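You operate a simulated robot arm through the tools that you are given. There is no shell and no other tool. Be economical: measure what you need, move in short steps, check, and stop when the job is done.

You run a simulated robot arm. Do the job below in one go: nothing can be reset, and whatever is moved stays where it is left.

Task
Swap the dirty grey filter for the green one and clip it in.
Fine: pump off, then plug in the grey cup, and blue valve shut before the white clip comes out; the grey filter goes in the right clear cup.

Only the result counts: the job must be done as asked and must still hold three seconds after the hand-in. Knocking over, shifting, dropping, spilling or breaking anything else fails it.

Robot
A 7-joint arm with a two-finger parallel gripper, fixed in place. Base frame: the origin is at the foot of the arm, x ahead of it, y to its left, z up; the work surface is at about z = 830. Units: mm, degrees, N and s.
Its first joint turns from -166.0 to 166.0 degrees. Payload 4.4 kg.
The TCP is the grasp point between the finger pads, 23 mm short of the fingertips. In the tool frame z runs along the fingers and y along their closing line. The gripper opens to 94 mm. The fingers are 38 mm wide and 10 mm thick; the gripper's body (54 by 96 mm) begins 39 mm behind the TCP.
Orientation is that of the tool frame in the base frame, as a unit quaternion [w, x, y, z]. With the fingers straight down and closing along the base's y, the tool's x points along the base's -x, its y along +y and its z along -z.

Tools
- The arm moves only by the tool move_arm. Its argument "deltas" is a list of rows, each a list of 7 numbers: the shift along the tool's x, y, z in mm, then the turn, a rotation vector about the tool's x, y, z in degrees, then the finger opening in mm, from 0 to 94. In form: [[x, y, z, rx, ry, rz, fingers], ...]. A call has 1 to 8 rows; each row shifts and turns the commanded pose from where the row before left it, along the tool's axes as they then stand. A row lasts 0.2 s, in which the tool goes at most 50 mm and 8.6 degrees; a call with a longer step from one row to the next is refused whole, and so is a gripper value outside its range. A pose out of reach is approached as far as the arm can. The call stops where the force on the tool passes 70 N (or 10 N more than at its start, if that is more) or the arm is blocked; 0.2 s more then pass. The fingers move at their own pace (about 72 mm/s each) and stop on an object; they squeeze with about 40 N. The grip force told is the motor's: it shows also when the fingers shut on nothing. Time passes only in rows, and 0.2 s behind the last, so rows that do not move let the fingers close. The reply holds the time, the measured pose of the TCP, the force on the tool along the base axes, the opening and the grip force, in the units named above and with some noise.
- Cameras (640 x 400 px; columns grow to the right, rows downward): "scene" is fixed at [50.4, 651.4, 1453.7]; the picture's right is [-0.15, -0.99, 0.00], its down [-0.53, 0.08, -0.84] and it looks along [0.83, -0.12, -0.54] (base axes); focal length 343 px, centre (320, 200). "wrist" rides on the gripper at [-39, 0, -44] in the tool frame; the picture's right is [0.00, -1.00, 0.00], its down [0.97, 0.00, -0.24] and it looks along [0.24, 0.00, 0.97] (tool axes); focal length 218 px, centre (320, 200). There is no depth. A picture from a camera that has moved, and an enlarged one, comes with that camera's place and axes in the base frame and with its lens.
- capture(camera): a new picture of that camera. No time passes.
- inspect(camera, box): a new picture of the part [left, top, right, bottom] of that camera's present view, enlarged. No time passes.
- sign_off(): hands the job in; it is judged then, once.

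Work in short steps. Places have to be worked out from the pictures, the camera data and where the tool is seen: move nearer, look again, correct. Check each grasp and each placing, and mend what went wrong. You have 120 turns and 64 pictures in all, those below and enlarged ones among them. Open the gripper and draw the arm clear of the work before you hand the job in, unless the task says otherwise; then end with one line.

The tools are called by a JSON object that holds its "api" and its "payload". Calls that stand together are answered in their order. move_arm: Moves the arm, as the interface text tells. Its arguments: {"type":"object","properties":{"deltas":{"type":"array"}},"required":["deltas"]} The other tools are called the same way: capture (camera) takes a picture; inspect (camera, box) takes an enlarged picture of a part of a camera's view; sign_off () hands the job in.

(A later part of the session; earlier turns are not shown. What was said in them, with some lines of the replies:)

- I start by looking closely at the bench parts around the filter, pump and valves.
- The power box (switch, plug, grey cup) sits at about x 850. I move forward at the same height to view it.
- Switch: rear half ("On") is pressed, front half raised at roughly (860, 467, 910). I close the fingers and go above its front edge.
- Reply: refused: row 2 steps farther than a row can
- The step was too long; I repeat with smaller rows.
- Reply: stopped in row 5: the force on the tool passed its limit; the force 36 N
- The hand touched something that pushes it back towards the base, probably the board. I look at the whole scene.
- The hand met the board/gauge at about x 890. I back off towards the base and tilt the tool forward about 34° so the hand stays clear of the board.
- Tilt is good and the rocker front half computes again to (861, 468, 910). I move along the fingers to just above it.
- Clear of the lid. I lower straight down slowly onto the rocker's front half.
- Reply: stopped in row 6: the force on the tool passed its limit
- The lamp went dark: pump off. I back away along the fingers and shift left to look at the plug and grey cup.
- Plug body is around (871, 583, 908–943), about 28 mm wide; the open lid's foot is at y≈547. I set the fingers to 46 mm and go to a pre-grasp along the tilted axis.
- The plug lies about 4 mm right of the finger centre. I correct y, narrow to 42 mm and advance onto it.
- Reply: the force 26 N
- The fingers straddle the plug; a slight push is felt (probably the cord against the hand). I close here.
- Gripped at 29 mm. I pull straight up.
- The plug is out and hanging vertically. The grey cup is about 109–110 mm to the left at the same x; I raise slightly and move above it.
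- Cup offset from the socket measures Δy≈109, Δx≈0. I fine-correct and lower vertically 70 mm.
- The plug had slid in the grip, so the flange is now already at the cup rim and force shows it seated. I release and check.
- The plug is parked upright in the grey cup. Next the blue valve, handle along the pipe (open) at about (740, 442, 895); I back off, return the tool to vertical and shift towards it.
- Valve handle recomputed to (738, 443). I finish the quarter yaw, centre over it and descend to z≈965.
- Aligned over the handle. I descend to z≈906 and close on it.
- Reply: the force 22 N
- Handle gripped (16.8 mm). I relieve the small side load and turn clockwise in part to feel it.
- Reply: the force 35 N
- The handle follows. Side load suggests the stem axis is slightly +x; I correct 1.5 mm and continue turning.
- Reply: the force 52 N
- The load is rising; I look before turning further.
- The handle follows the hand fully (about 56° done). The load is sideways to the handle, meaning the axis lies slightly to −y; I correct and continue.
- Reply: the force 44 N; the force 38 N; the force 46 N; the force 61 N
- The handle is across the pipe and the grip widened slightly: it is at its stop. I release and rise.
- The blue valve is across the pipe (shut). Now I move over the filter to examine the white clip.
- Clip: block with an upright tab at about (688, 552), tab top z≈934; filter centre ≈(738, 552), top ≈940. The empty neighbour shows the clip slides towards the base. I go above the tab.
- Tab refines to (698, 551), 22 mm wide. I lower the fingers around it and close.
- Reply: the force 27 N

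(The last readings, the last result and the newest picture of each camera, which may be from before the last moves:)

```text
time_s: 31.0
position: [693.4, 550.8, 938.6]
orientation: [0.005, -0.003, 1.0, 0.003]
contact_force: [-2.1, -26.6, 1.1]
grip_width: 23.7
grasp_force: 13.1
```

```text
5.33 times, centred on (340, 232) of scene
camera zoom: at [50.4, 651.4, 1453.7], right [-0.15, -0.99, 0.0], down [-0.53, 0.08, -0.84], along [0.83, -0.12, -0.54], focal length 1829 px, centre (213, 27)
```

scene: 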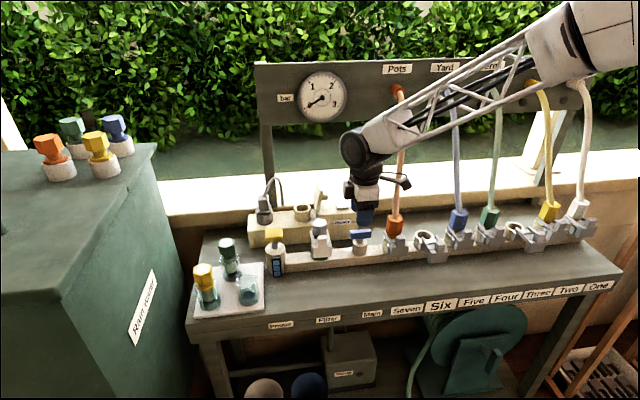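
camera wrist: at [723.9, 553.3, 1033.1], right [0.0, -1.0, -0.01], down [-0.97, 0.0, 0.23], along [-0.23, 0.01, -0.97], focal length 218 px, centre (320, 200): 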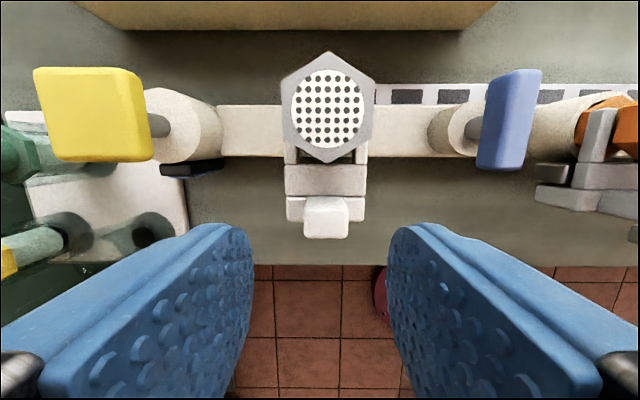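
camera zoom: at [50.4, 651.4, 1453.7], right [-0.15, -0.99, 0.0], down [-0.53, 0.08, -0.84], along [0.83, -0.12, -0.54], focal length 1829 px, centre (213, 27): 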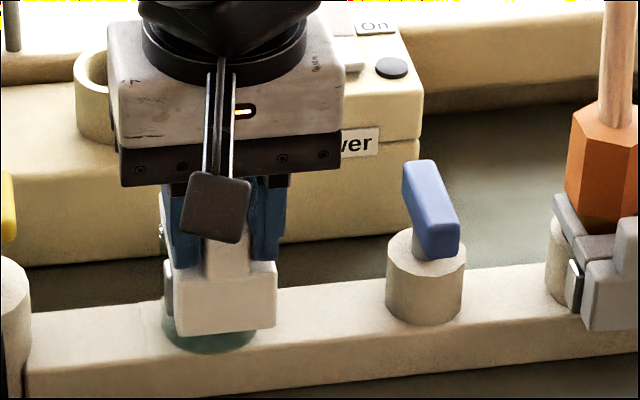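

One finger touches first; I nudge to −y, finish closing, then pull towards the base.

{"api": "move_arm", "payload": {"deltas": [[0, -1, 0, 0, 0, 0, 8], [0, -0.5, 0, 0, 0, 0, 8], [0, 0, 0, 0, 0, 0, 8]]}}

{"api": "move_arm", "payload": {"deltas": [[6, 0, 0, 0, 0, 0, 5], [6, 0, 0, 0, 0, 0, 5], [6, 0, 0, 0, 0, 0, 5], [6, 0, 0, 0, 0, 0, 5]]}}

{"api": "inspect", "payload": {"camera": "scene", "box": [280, 195, 440, 270]}}

```text
time_s: 31.8
position: [692.1, 551.6, 938.3]
orientation: [0.005, -0.002, 1.0, 0.004]
contact_force: [-0.5, -23.7, -6.6]
grip_width: 21.4
grasp_force: 45.4
```

```text
time_s: 32.8
position: [669.8, 550.5, 938.1]
orientation: [0.005, -0.001, 1.0, 0.004]
contact_force: [0.8, -27.9, -14.5]
grip_width: 21.5
grasp_force: 44.8
```

```text
4.00 times, centred on (360, 232) of scene
camera zoom: at [50.4, 651.4, 1453.7], right [-0.15, -0.99, 0.0], down [-0.53, 0.08, -0.84], along [0.83, -0.12, -0.54], focal length 1372 px, centre (160, 70)
```

zoom: 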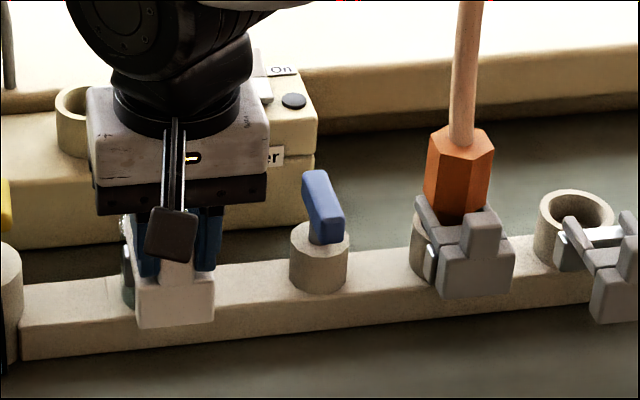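

The clip follows; I continue in small steps until a stop is felt.

{"api": "move_arm", "payload": {"deltas": [[4, 0, 0, 0, 0, 0, 5], [4, 0, 0, 0, 0, 0, 5]]}}

```text
time_s: 33.4
position: [662.0, 550.6, 938.4]
orientation: [0.005, -0.002, 1.0, 0.004]
contact_force: [-0.4, -17.3, -18.3]
grip_width: 21.6
grasp_force: 45.3
```

Pulled 30 mm, which matches how far the empty port's clip stands open. I release, rise, and look.

{"api": "move_arm", "payload": {"deltas": [[1, 0, 0, 0, 0, 0, 44], [0, 0, 0, 0, 0, 0, 44], [0, 0, -30, 0, 0, 0, 60], [-10, 0, -45, 0, 0, 0, 70], [-40, 0, -20, 0, 0, 0, 70]]}}

{"api": "capture", "payload": {"camera": "wrist"}}

{"api": "inspect", "payload": {"camera": "scene", "box": [180, 195, 440, 325]}}

```text
time_s: 34.6
position: [708.8, 550.8, 1033.4]
orientation: [0.005, -0.002, 1.0, 0.004]
contact_force: [0.0, 0.1, -0.7]
grip_width: 69.9
grasp_force: 0.1
```

```text
17 pictures are left
camera wrist: at [745.9, 550.7, 1077.7], right [0.0, -1.0, -0.01], down [-0.97, -0.01, 0.23], along [-0.23, 0.01, -0.97], focal length 218 px, centre (320, 200)
```

wrist: 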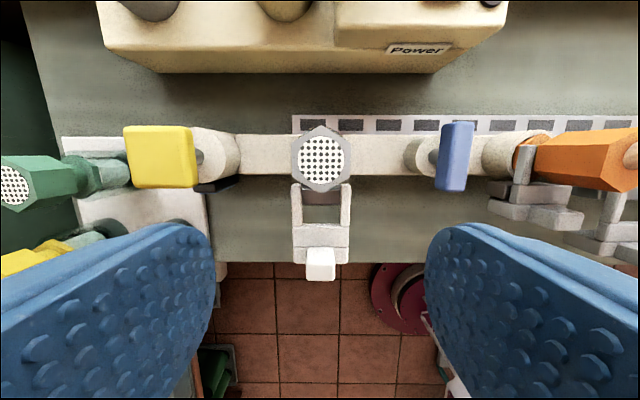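

```text
2.46 times, centred on (310, 260) of scene
camera zoom: at [50.4, 651.4, 1453.7], right [-0.15, -0.99, 0.0], down [-0.53, 0.08, -0.84], along [0.83, -0.12, -0.54], focal length 844 px, centre (345, 52)
```

zoom: 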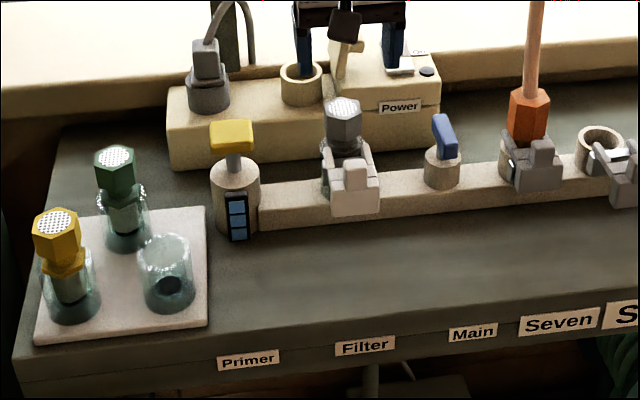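

The clip is open. Before pulling the filter I go over the clear cups to measure the empty right cup and the green filter.

{"api": "move_arm", "payload": {"deltas": [[0, 42, -20, 0, 0, 0, 70], [2, 42, -20, 0, 0, 0, 70], [2, 42, -20, 0, 0, 0, 70], [2, 42, 0, 0, 0, 0, 70], [2, 41, 0, 0, 0, 0, 70]]}}

{"api": "inspect", "payload": {"camera": "wrist", "box": [200, 100, 440, 250]}}

{"api": "inspect", "payload": {"camera": "scene", "box": [180, 230, 276, 325]}}

```text
time_s: 35.8
position: [701.1, 757.6, 1096.0]
orientation: [0.005, -0.001, 1.0, 0.004]
contact_force: [0.8, 1.3, 0.3]
grip_width: 70.1
grasp_force: 0.1
```

```text
2.67 times, centred on (320, 175) of wrist
camera zoom: at [738.1, 758.5, 1140.1], right [0.0, -1.0, -0.01], down [-0.97, 0.0, 0.23], along [-0.23, 0.01, -0.97], focal length 582 px, centre (320, 267)
```

zoom: 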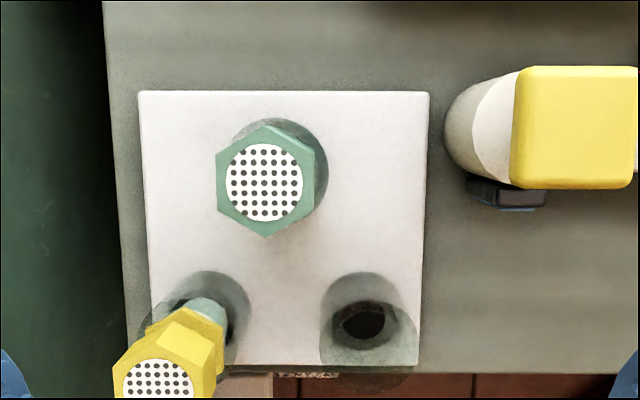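

```text
4.21 times, centred on (228, 278) of scene
camera zoom: at [50.4, 651.4, 1453.7], right [-0.15, -0.99, 0.0], down [-0.53, 0.08, -0.84], along [0.83, -0.12, -0.54], focal length 1444 px, centre (707, -126)
```

zoom: 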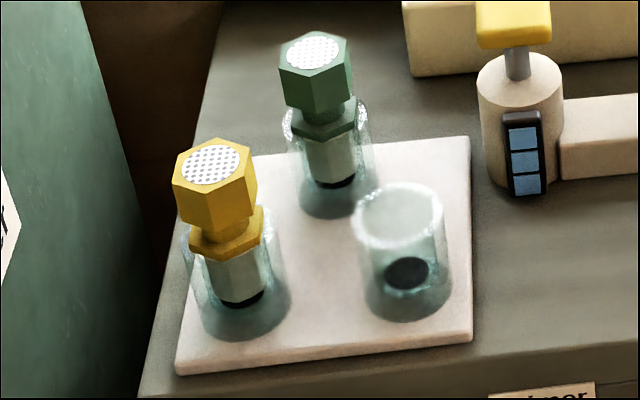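

Measured: empty right cup ≈(633, 738), rim z≈870; green filter ≈(718, 782), top z≈920. Now I return above the grey filter and descend around its hex.

{"api": "move_arm", "payload": {"deltas": [[-6, -42, 0, 0, 0, 0, 64], [-6, -42, 10, 0, 0, 0, 64], [-8, -42, 10, 0, 0, 0, 64], [-8, -42, 15, 0, 0, 0, 64], [-8.7, -38.5, 20, 0, 0, 0, 64], [0, 0, 45, 0, 0, 0, 60]]}}

{"api": "capture", "payload": {"camera": "wrist"}}

```text
time_s: 37.2
position: [740.3, 551.9, 994.9]
orientation: [0.006, -0.002, 1.0, 0.004]
contact_force: [0.1, 0.3, 0.3]
grip_width: 59.9
grasp_force: 0.0
```

```text
13 pictures are left
camera wrist: at [776.7, 553.1, 1039.5], right [0.0, -1.0, -0.01], down [-0.97, -0.01, 0.23], along [-0.23, 0.01, -0.97], focal length 218 px, centre (320, 200)
```

wrist: 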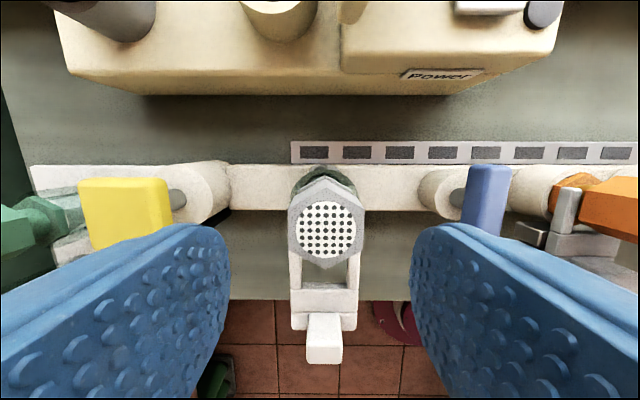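

Centred within 2 mm. I descend to the hex, close and check.

{"api": "move_arm", "payload": {"deltas": [[2, -1.2, 25, 0, 0, 0, 60], [0, 0, 22, 0, 0, 0, 60], [0, 0, 12, 0, 0, 0, 60], [0, 0, 0, 0, 0, 0, 25], [0, 0, 0, 0, 0, 0, 25], [0, 0, 0, 0, 0, 0, 25]]}}

```text
time_s: 38.6
position: [737.7, 551.7, 934.0]
orientation: [0.005, -0.002, 1.0, 0.003]
contact_force: [0.3, -0.1, 1.8]
grip_width: 37.0
grasp_force: 39.8
```

Gripped at 37 mm as expected. I pull straight up.

{"api": "move_arm", "payload": {"deltas": [[0, 0, -10, 0, 0, 0, 20], [0, 0, -15, 0, 0, 0, 20], [0, 0, -25, 0, 0, 0, 20], [0, 0, -35, 0, 0, 0, 20], [0, 0, -35, 0, 0, 0, 20]]}}

{"api": "inspect", "payload": {"camera": "scene", "box": [180, 165, 400, 325]}}

```text
time_s: 39.8
position: [736.9, 550.9, 1054.8]
orientation: [0.005, -0.002, 1.0, 0.004]
contact_force: [0.1, 0.4, -0.3]
grip_width: 36.9
grasp_force: 39.5
```

```text
2.50 times, centred on (290, 245) of scene
camera zoom: at [50.4, 651.4, 1453.7], right [-0.15, -0.99, 0.0], down [-0.53, 0.08, -0.84], along [0.83, -0.12, -0.54], focal length 857 px, centre (395, 88)
```

zoom: 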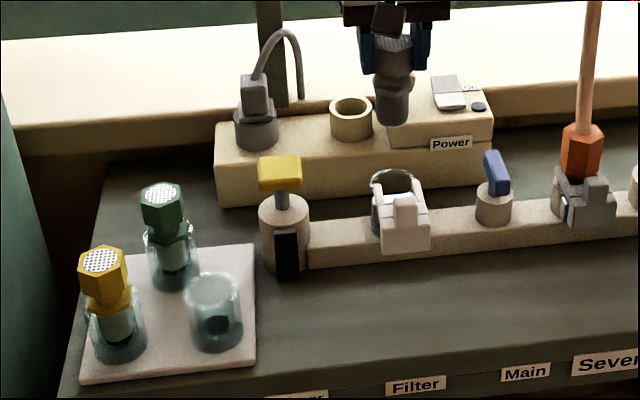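

The filter is out. I carry it high over to the right clear cup.

{"api": "move_arm", "payload": {"deltas": [[20.8, 37.5, 0, 0, 0, 0, 20], [20.8, 37.5, 0, 0, 0, 0, 20], [20.8, 37.5, 0, 0, 0, 0, 20], [20.8, 37.5, 0, 0, 0, 0, 20], [20.8, 37.2, 0, 0, 0, 0, 20], [0, 0, 40, 0, 0, 0, 20], [0, 0, 25, 0, 0, 0, 20]]}}

{"api": "inspect", "payload": {"camera": "scene", "box": [180, 210, 308, 310]}}

{"api": "capture", "payload": {"camera": "wrist"}}

```text
time_s: 41.4
position: [632.8, 738.4, 991.9]
orientation: [0.006, -0.002, 1.0, 0.005]
contact_force: [0.2, 1.0, -0.4]
grip_width: 36.7
grasp_force: 39.8
```

```text
4.00 times, centred on (244, 260) of scene
camera zoom: at [50.4, 651.4, 1453.7], right [-0.15, -0.99, 0.0], down [-0.53, 0.08, -0.84], along [0.83, -0.12, -0.54], focal length 1372 px, centre (624, -40)
```

zoom: 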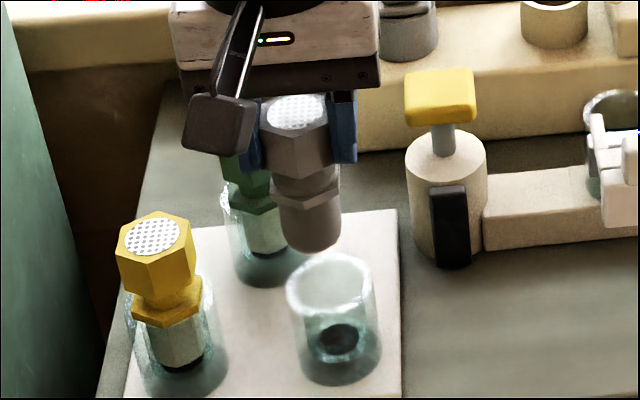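

```text
10 pictures are left
camera wrist: at [669.9, 739.4, 1035.2], right [0.0, -1.0, -0.01], down [-0.97, -0.01, 0.23], along [-0.23, 0.01, -0.97], focal length 218 px, centre (320, 200)
```

wrist: 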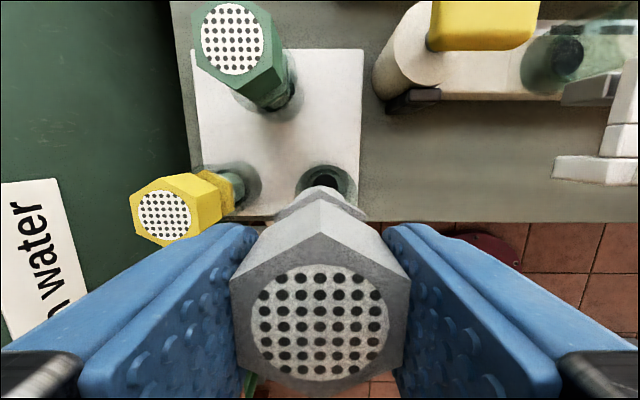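

Filter vertical; cup centre refines to (635.5, 734.7). I correct and lower into it.

{"api": "move_arm", "payload": {"deltas": [[-2.7, -3.7, 0, 0, 0, 0, 20], [0, 0, 25, 0, 0, 0, 20], [0, 0, 20, 0, 0, 0, 20], [0, 0, 15, 0, 0, 0, 20], [0, 0, 8, 0, 0, 0, 20]]}}

{"api": "inspect", "payload": {"camera": "scene", "box": [180, 210, 308, 310]}}

```text
time_s: 42.6
position: [635.7, 735.6, 921.6]
orientation: [0.004, -0.002, 1.0, 0.003]
contact_force: [-7.1, -1.9, -0.1]
grip_width: 36.4
grasp_force: 40.0
```

```text
4.00 times, centred on (244, 260) of scene
camera zoom: at [50.4, 651.4, 1453.7], right [-0.15, -0.99, 0.0], down [-0.53, 0.08, -0.84], along [0.83, -0.12, -0.54], focal length 1372 px, centre (624, -40)
```

zoom: 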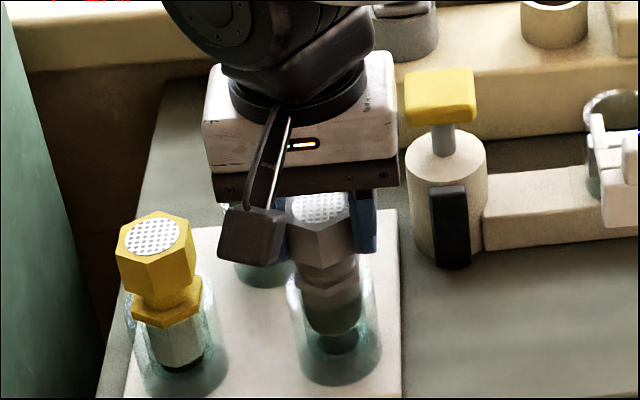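

It is inside the cup. Slight −x load; I shift 1.5 mm and lower in small steps until it rests.

{"api": "move_arm", "payload": {"deltas": [[1.5, 0, 0, 0, 0, 0, 20], [0, 0, 3, 0, 0, 0, 20], [0, 0, 3, 0, 0, 0, 20], [0, 0, 2, 0, 0, 0, 20]]}}

```text
time_s: 43.6
position: [635.5, 735.5, 915.0]
orientation: [0.006, -0.002, 1.0, 0.004]
contact_force: [0.0, -1.6, 3.7]
grip_width: 36.8
grasp_force: 40.1
```

{"api": "move_arm", "payload": {"deltas": [[0, 0, 2, 0, 0, 0, 20], [0, 0, 2, 0, 0, 0, 20]]}}

```text
time_s: 44.2
position: [636.0, 736.3, 913.2]
orientation: [0.007, -0.003, 1.0, 0.005]
contact_force: [-2.0, -3.4, 36.3]
grip_width: 36.8
grasp_force: 40.1
```

It rests (36 N up). I ease off, release and rise.

{"api": "move_arm", "payload": {"deltas": [[0, 0, -1.5, 0, 0, 0, 20], [0, 0, 0, 0, 0, 0, 60], [0, 0, 0, 0, 0, 0, 60], [0, 0, -25, 0, 0, 0, 60], [0, 0, -40, 0, 0, 0, 60], [0, 0, -35, 0, 0, 0, 60]]}}

{"api": "move_arm", "payload": {"deltas": [[-41, 23, 0, 0, 0, 0, 60], [-41, 22.5, 0, 0, 0, 0, 60]]}}

{"api": "capture", "payload": {"camera": "wrist"}}

```text
time_s: 45.6
position: [632.0, 734.1, 1010.1]
orientation: [0.005, -0.002, 1.0, 0.002]
contact_force: [0.1, -0.2, -0.9]
grip_width: 59.7
grasp_force: 0.1
```

```text
time_s: 46.2
position: [716.6, 780.6, 1015.2]
orientation: [0.006, -0.002, 1.0, 0.004]
contact_force: [-0.1, 0.6, 0.3]
grip_width: 60.3
grasp_force: 0.0
```

```text
8 pictures are left
camera wrist: at [753.1, 780.8, 1058.6], right [0.0, -1.0, -0.01], down [-0.97, -0.01, 0.23], along [-0.23, 0.01, -0.97], focal length 218 px, centre (320, 200)
```

wrist: 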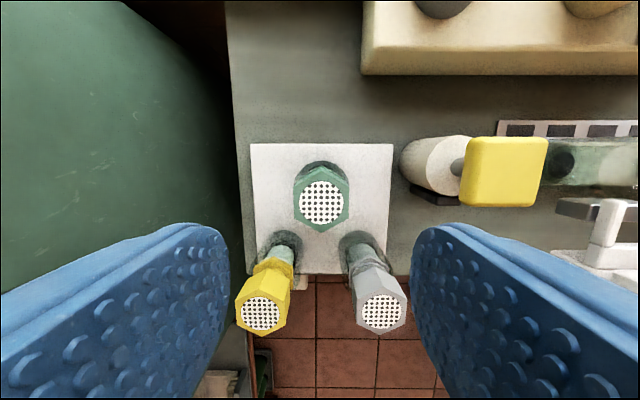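

The grey filter stands in the right cup. Green filter at (721, 780); I descend onto its hex and grip.

{"api": "move_arm", "payload": {"deltas": [[-4, -0.3, 35, 0, 0, 0, 60], [0, 0, 35, 0, 0, 0, 60], [0, 0, 22, 0, 0, 0, 60], [0, 0, 9, 0, 0, 0, 60], [0, 0, 0, 0, 0, 0, 25], [0, 0, 0, 0, 0, 0, 25], [0, 0, 0, 0, 0, 0, 25]]}}

```text
time_s: 47.8
position: [720.0, 781.4, 912.3]
orientation: [0.005, -0.001, 1.0, 0.004]
contact_force: [0.0, 0.5, 0.2]
grip_width: 36.7
grasp_force: 40.1
```

Gripped. I lift it out and carry it high to above the port.

{"api": "move_arm", "payload": {"deltas": [[0, 0, -20, 0, 0, 0, 20], [0, 0, -40, 0, 0, 0, 20], [0, 0, -42, 0, 0, 0, 20], [0, 0, -40, 0, 0, 0, 20]]}}

{"api": "move_arm", "payload": {"deltas": [[-3.5, -38, 0, 0, 0, 0, 20], [-3.5, -38, 0, 0, 0, 0, 20], [-3.5, -38, 0, 0, 0, 0, 20], [-3.5, -38, 0, 0, 0, 0, 20], [-3.5, -38, 0, 0, 0, 0, 20], [0, -39, 0, 0, 0, 0, 20], [0, 0, 25, 0, 0, 0, 20], [0, 0, 0, 0, 0, 0, 20]]}}

{"api": "inspect", "payload": {"camera": "scene", "box": [270, 175, 398, 255]}}

{"api": "capture", "payload": {"camera": "wrist"}}

```text
time_s: 48.8
position: [718.0, 779.1, 1053.5]
orientation: [0.005, -0.002, 1.0, 0.003]
contact_force: [0.4, -0.2, -1.4]
grip_width: 36.7
grasp_force: 40.0
```

```text
time_s: 50.6
position: [736.7, 549.9, 1026.2]
orientation: [0.005, -0.002, 1.0, 0.004]
contact_force: [-0.5, 0.2, -0.1]
grip_width: 36.6
grasp_force: 40.3
```

```text
5.00 times, centred on (334, 215) of scene
camera zoom: at [50.4, 651.4, 1453.7], right [-0.15, -0.99, 0.0], down [-0.53, 0.08, -0.84], along [0.83, -0.12, -0.54], focal length 1715 px, centre (250, 125)
```

zoom: 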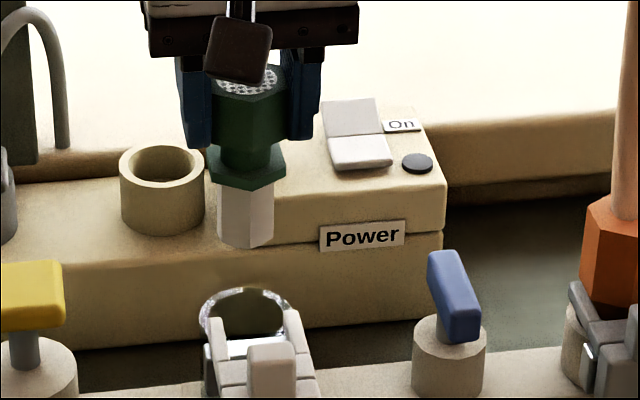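

```text
6 pictures are left
camera wrist: at [774.8, 551.1, 1070.8], right [0.0, -1.0, -0.01], down [-0.97, 0.0, 0.23], along [-0.23, 0.01, -0.97], focal length 218 px, centre (320, 200)
```

wrist: 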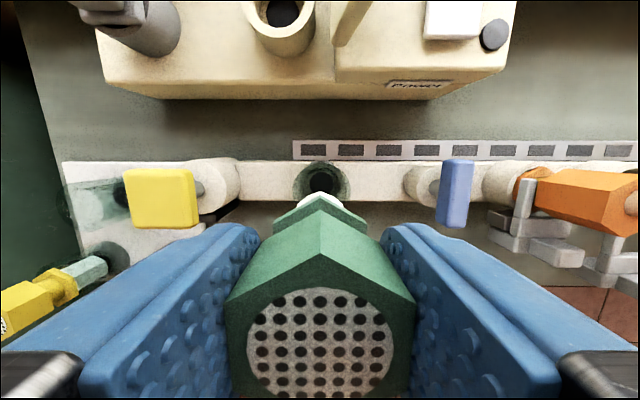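

The green filter hangs straight. In hand it sits ~3.4 mm further to −x than the grey did, so TCP should be at about (741, 550.8). I correct and lower to the port mouth.

{"api": "move_arm", "payload": {"deltas": [[-4.3, 0.9, 0, 0, 0, 0, 20], [0, 0, 20, 0, 0, 0, 20], [0, 0, 12, 0, 0, 0, 20], [0, 0, 8, 0, 0, 0, 20], [0, 0, 0, 0, 0, 0, 20]]}}

{"api": "inspect", "payload": {"camera": "scene", "box": [290, 195, 370, 255]}}

```text
time_s: 51.8
position: [741.8, 552.1, 988.7]
orientation: [0.005, -0.001, 1.0, 0.003]
contact_force: [-0.2, -0.1, 0.1]
grip_width: 36.7
grasp_force: 39.9
```

```text
6.67 times, centred on (330, 225) of scene
camera zoom: at [50.4, 651.4, 1453.7], right [-0.15, -0.99, 0.0], down [-0.53, 0.08, -0.84], along [0.83, -0.12, -0.54], focal length 2286 px, centre (253, 33)
```

zoom: 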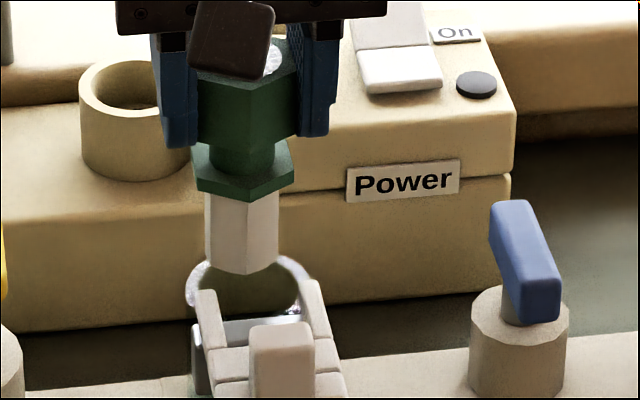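

y needs about −1.6 mm. I correct and lower slowly, watching force.

{"api": "move_arm", "payload": {"deltas": [[0, -1.6, 5, 0, 0, 0, 20], [0, 0, 8, 0, 0, 0, 20], [0, 0, 8, 0, 0, 0, 20], [0, 0, 6, 0, 0, 0, 20], [0, 0, 6, 0, 0, 0, 20]]}}

```text
time_s: 53.0
position: [741.8, 551.8, 955.0]
orientation: [0.006, -0.002, 1.0, 0.004]
contact_force: [0.2, -0.4, -0.7]
grip_width: 36.8
grasp_force: 40.1
```

No contact so far; I continue in smaller steps.

{"api": "move_arm", "payload": {"deltas": [[0, 0, 6, 0, 0, 0, 20], [0, 0, 5, 0, 0, 0, 20], [0, 0, 4, 0, 0, 0, 20], [0, 0, 3, 0, 0, 0, 20]]}}

```text
time_s: 54.0
position: [742.2, 550.8, 936.5]
orientation: [0.005, -0.002, 1.0, 0.003]
contact_force: [0.4, 0.5, -1.4]
grip_width: 36.6
grasp_force: 39.7
```

{"api": "move_arm", "payload": {"deltas": [[0, 0, 2, 0, 0, 0, 20], [0, 0, 2, 0, 0, 0, 20], [0, 0, 2, 0, 0, 0, 20]]}}

{"api": "inspect", "payload": {"camera": "scene", "box": [290, 195, 370, 255]}}

```text
time_s: 54.8
position: [742.3, 551.4, 932.0]
orientation: [0.006, -0.002, 1.0, 0.005]
contact_force: [-4.1, -1.8, 10.6]
grip_width: 36.8
grasp_force: 39.8
```

```text
6.67 times, centred on (330, 225) of scene
camera zoom: at [50.4, 651.4, 1453.7], right [-0.15, -0.99, 0.0], down [-0.53, 0.08, -0.84], along [0.83, -0.12, -0.54], focal length 2286 px, centre (253, 33)
```

zoom: 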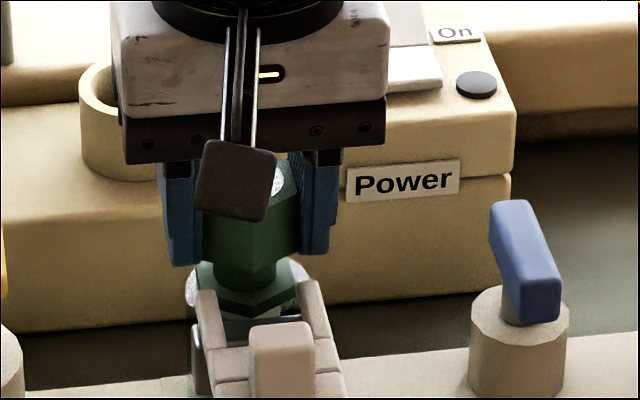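

It seats at z≈932 exactly as predicted, with the lower nut in the port. I press slightly, release and rise.

{"api": "move_arm", "payload": {"deltas": [[0, 0, 1.5, 0, 0, 0, 20], [0, 0, 0, 0, 0, 0, 20]]}}

{"api": "move_arm", "payload": {"deltas": [[0, 0, -1, 0, 0, 0, 60], [0, 0, 0, 0, 0, 0, 60], [0, 0, -25, 0, 0, 0, 60], [0, 0, -35, 0, 0, 0, 60], [42, 0, 0, 0, 0, 0, 44], [40, 0, 0, 0, 0, 0, 44]]}}

{"api": "capture", "payload": {"camera": "wrist"}}

```text
time_s: 55.4
position: [742.9, 551.1, 932.7]
orientation: [0.007, -0.002, 1.0, 0.004]
contact_force: [-4.5, -3.2, 32.2]
grip_width: 36.6
grasp_force: 40.4
```

```text
time_s: 56.8
position: [659.1, 551.2, 989.6]
orientation: [0.005, -0.001, 1.0, 0.004]
contact_force: [-0.7, 1.1, 0.4]
grip_width: 44.1
grasp_force: 0.2
```

```text
3 pictures are left
camera wrist: at [697.6, 551.0, 1033.7], right [0.0, -1.0, -0.01], down [-0.97, 0.0, 0.23], along [-0.23, 0.01, -0.97], focal length 218 px, centre (320, 200)
```

wrist: 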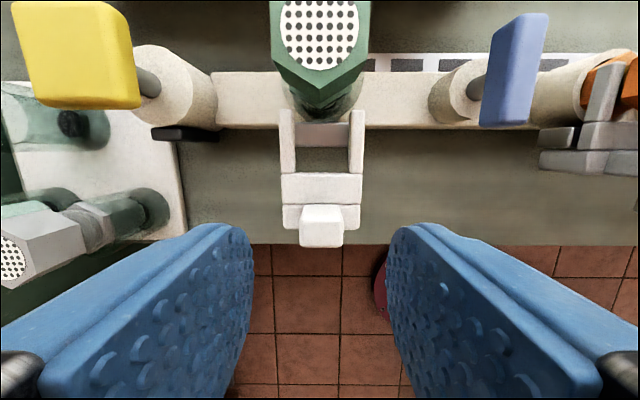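

The green filter is upright and the tab is at x≈668. I grip the tab as before.

{"api": "move_arm", "payload": {"deltas": [[-2.5, -1, 20, 0, 0, 0, 44], [0, 0, 20, 0, 0, 0, 44], [0, 0, 11, 0, 0, 0, 44], [0, 0, 0, 0, 0, 0, 8], [0, 0, 0, 0, 0, 0, 8], [0, 0, 0, 0, 0, 0, 8]]}}

```text
time_s: 58.2
position: [662.8, 550.5, 939.3]
orientation: [0.005, -0.002, 1.0, 0.003]
contact_force: [0.2, -2.2, 0.1]
grip_width: 21.4
grasp_force: 45.1
```

Tab gripped (21.4 mm). I push it home towards +x.

{"api": "move_arm", "payload": {"deltas": [[-6, 0, 0, 0, 0, 0, 5], [-6, 0, 0, 0, 0, 0, 5], [-6, 0, 0, 0, 0, 0, 5], [-5, 0, 0, 0, 0, 0, 5], [-4, 0, 0, 0, 0, 0, 5]]}}

{"api": "move_arm", "payload": {"deltas": [[-2, 0, 0, 0, 0, 0, 5], [-2, 0, 0, 0, 0, 0, 5], [-2, 0, 0, 0, 0, 0, 5]]}}

```text
time_s: 59.4
position: [689.3, 549.9, 939.0]
orientation: [0.006, -0.001, 1.0, 0.004]
contact_force: [-1.1, 15.5, -5.5]
grip_width: 21.4
grasp_force: 44.9
```

```text
time_s: 60.2
position: [695.3, 552.1, 938.6]
orientation: [0.005, -0.002, 1.0, 0.003]
contact_force: [-24.8, 18.8, -0.8]
grip_width: 21.3
grasp_force: 45.1
```

A stop is felt at about the original closed position. I push a little more to make sure it clicks home.

{"api": "move_arm", "payload": {"deltas": [[-1.5, 0, 0, 0, 0, 0, 5], [0, 0, 0, 0, 0, 0, 5]]}}

```text
time_s: 60.8
position: [696.9, 550.7, 938.9]
orientation: [0.005, -0.001, 1.0, 0.005]
contact_force: [-40.5, 22.5, -1.6]
grip_width: 21.6
grasp_force: 45.2
```

Firm stop (40 N). I release, rise and draw back, then check.

{"api": "move_arm", "payload": {"deltas": [[2, 0, 0, 0, 0, 0, 5], [0, 0, 0, 0, 0, 0, 44], [0, 0, 0, 0, 0, 0, 44], [0, 0, -30, 0, 0, 0, 60], [0, 0, -45, 0, 0, 0, 60], [30, 0, -38, 0, 0, 0, 60], [45, 0, -15, 0, 0, 0, 60], [45, 0, -15, 0, 0, 0, 60]]}}

{"api": "inspect", "payload": {"camera": "scene", "box": [185, 170, 425, 320]}}

```text
time_s: 62.6
position: [571.8, 547.8, 1079.1]
orientation: [0.005, -0.003, 1.0, 0.003]
contact_force: [-0.7, 0.1, -1.1]
grip_width: 59.9
grasp_force: 0.0
```

```text
2.67 times, centred on (305, 245) of scene
camera zoom: at [50.4, 651.4, 1453.7], right [-0.15, -0.99, 0.0], down [-0.53, 0.08, -0.84], along [0.83, -0.12, -0.54], focal length 914 px, centre (360, 80)
```

zoom: 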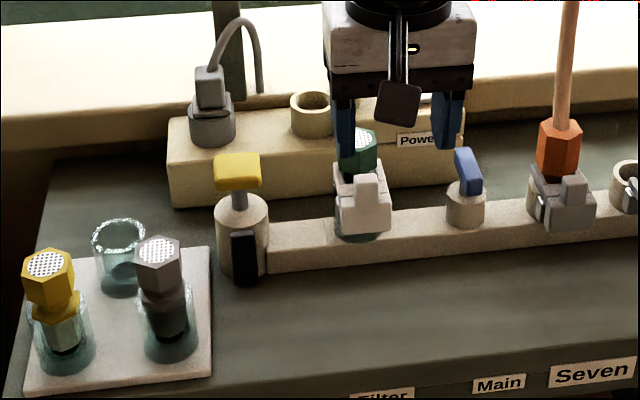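

The clip looks home. I raise the hand further and take a close look at the filter.

{"api": "move_arm", "payload": {"deltas": [[30, 0, -30, 0, 0, 0, 60], [0, 0, -45, 0, 0, 0, 60], [0, 0, -45, 0, 0, 0, 60]]}}

{"api": "inspect", "payload": {"camera": "scene", "box": [280, 190, 400, 265]}}

```text
time_s: 63.4
position: [541.1, 547.2, 1199.5]
orientation: [0.005, -0.002, 1.0, 0.004]
contact_force: [0.1, 0.4, -0.1]
grip_width: 60.1
grasp_force: 0.2
```

```text
5.33 times, centred on (340, 228) of scene
camera zoom: at [50.4, 651.4, 1453.7], right [-0.15, -0.99, 0.0], down [-0.53, 0.08, -0.84], along [0.83, -0.12, -0.54], focal length 1829 px, centre (213, 53)
```

zoom: 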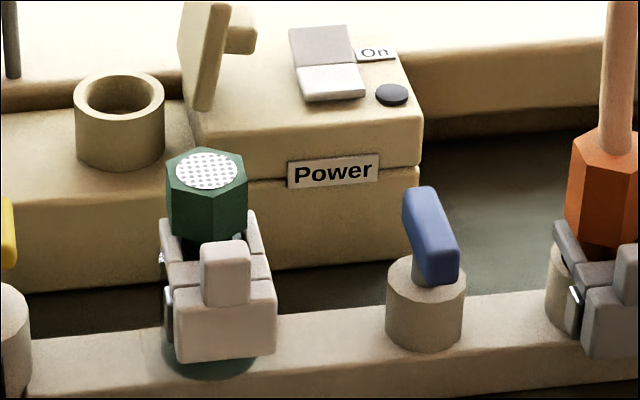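

The green filter sits where the grey one did, and the clip is back in its original closed position. The plug is in the grey cup, the pump lamp is off and the blue valve is across the pipe. The arm is clear, so I hand in.

{"api": "sign_off", "payload": {}}

```text
The job is handed in.
```

The green filter is in and clipped. The grey filter stands in the right clear cup, the pump is off, the plug is in the grey cup, the blue valve is shut, and the job is handed in.
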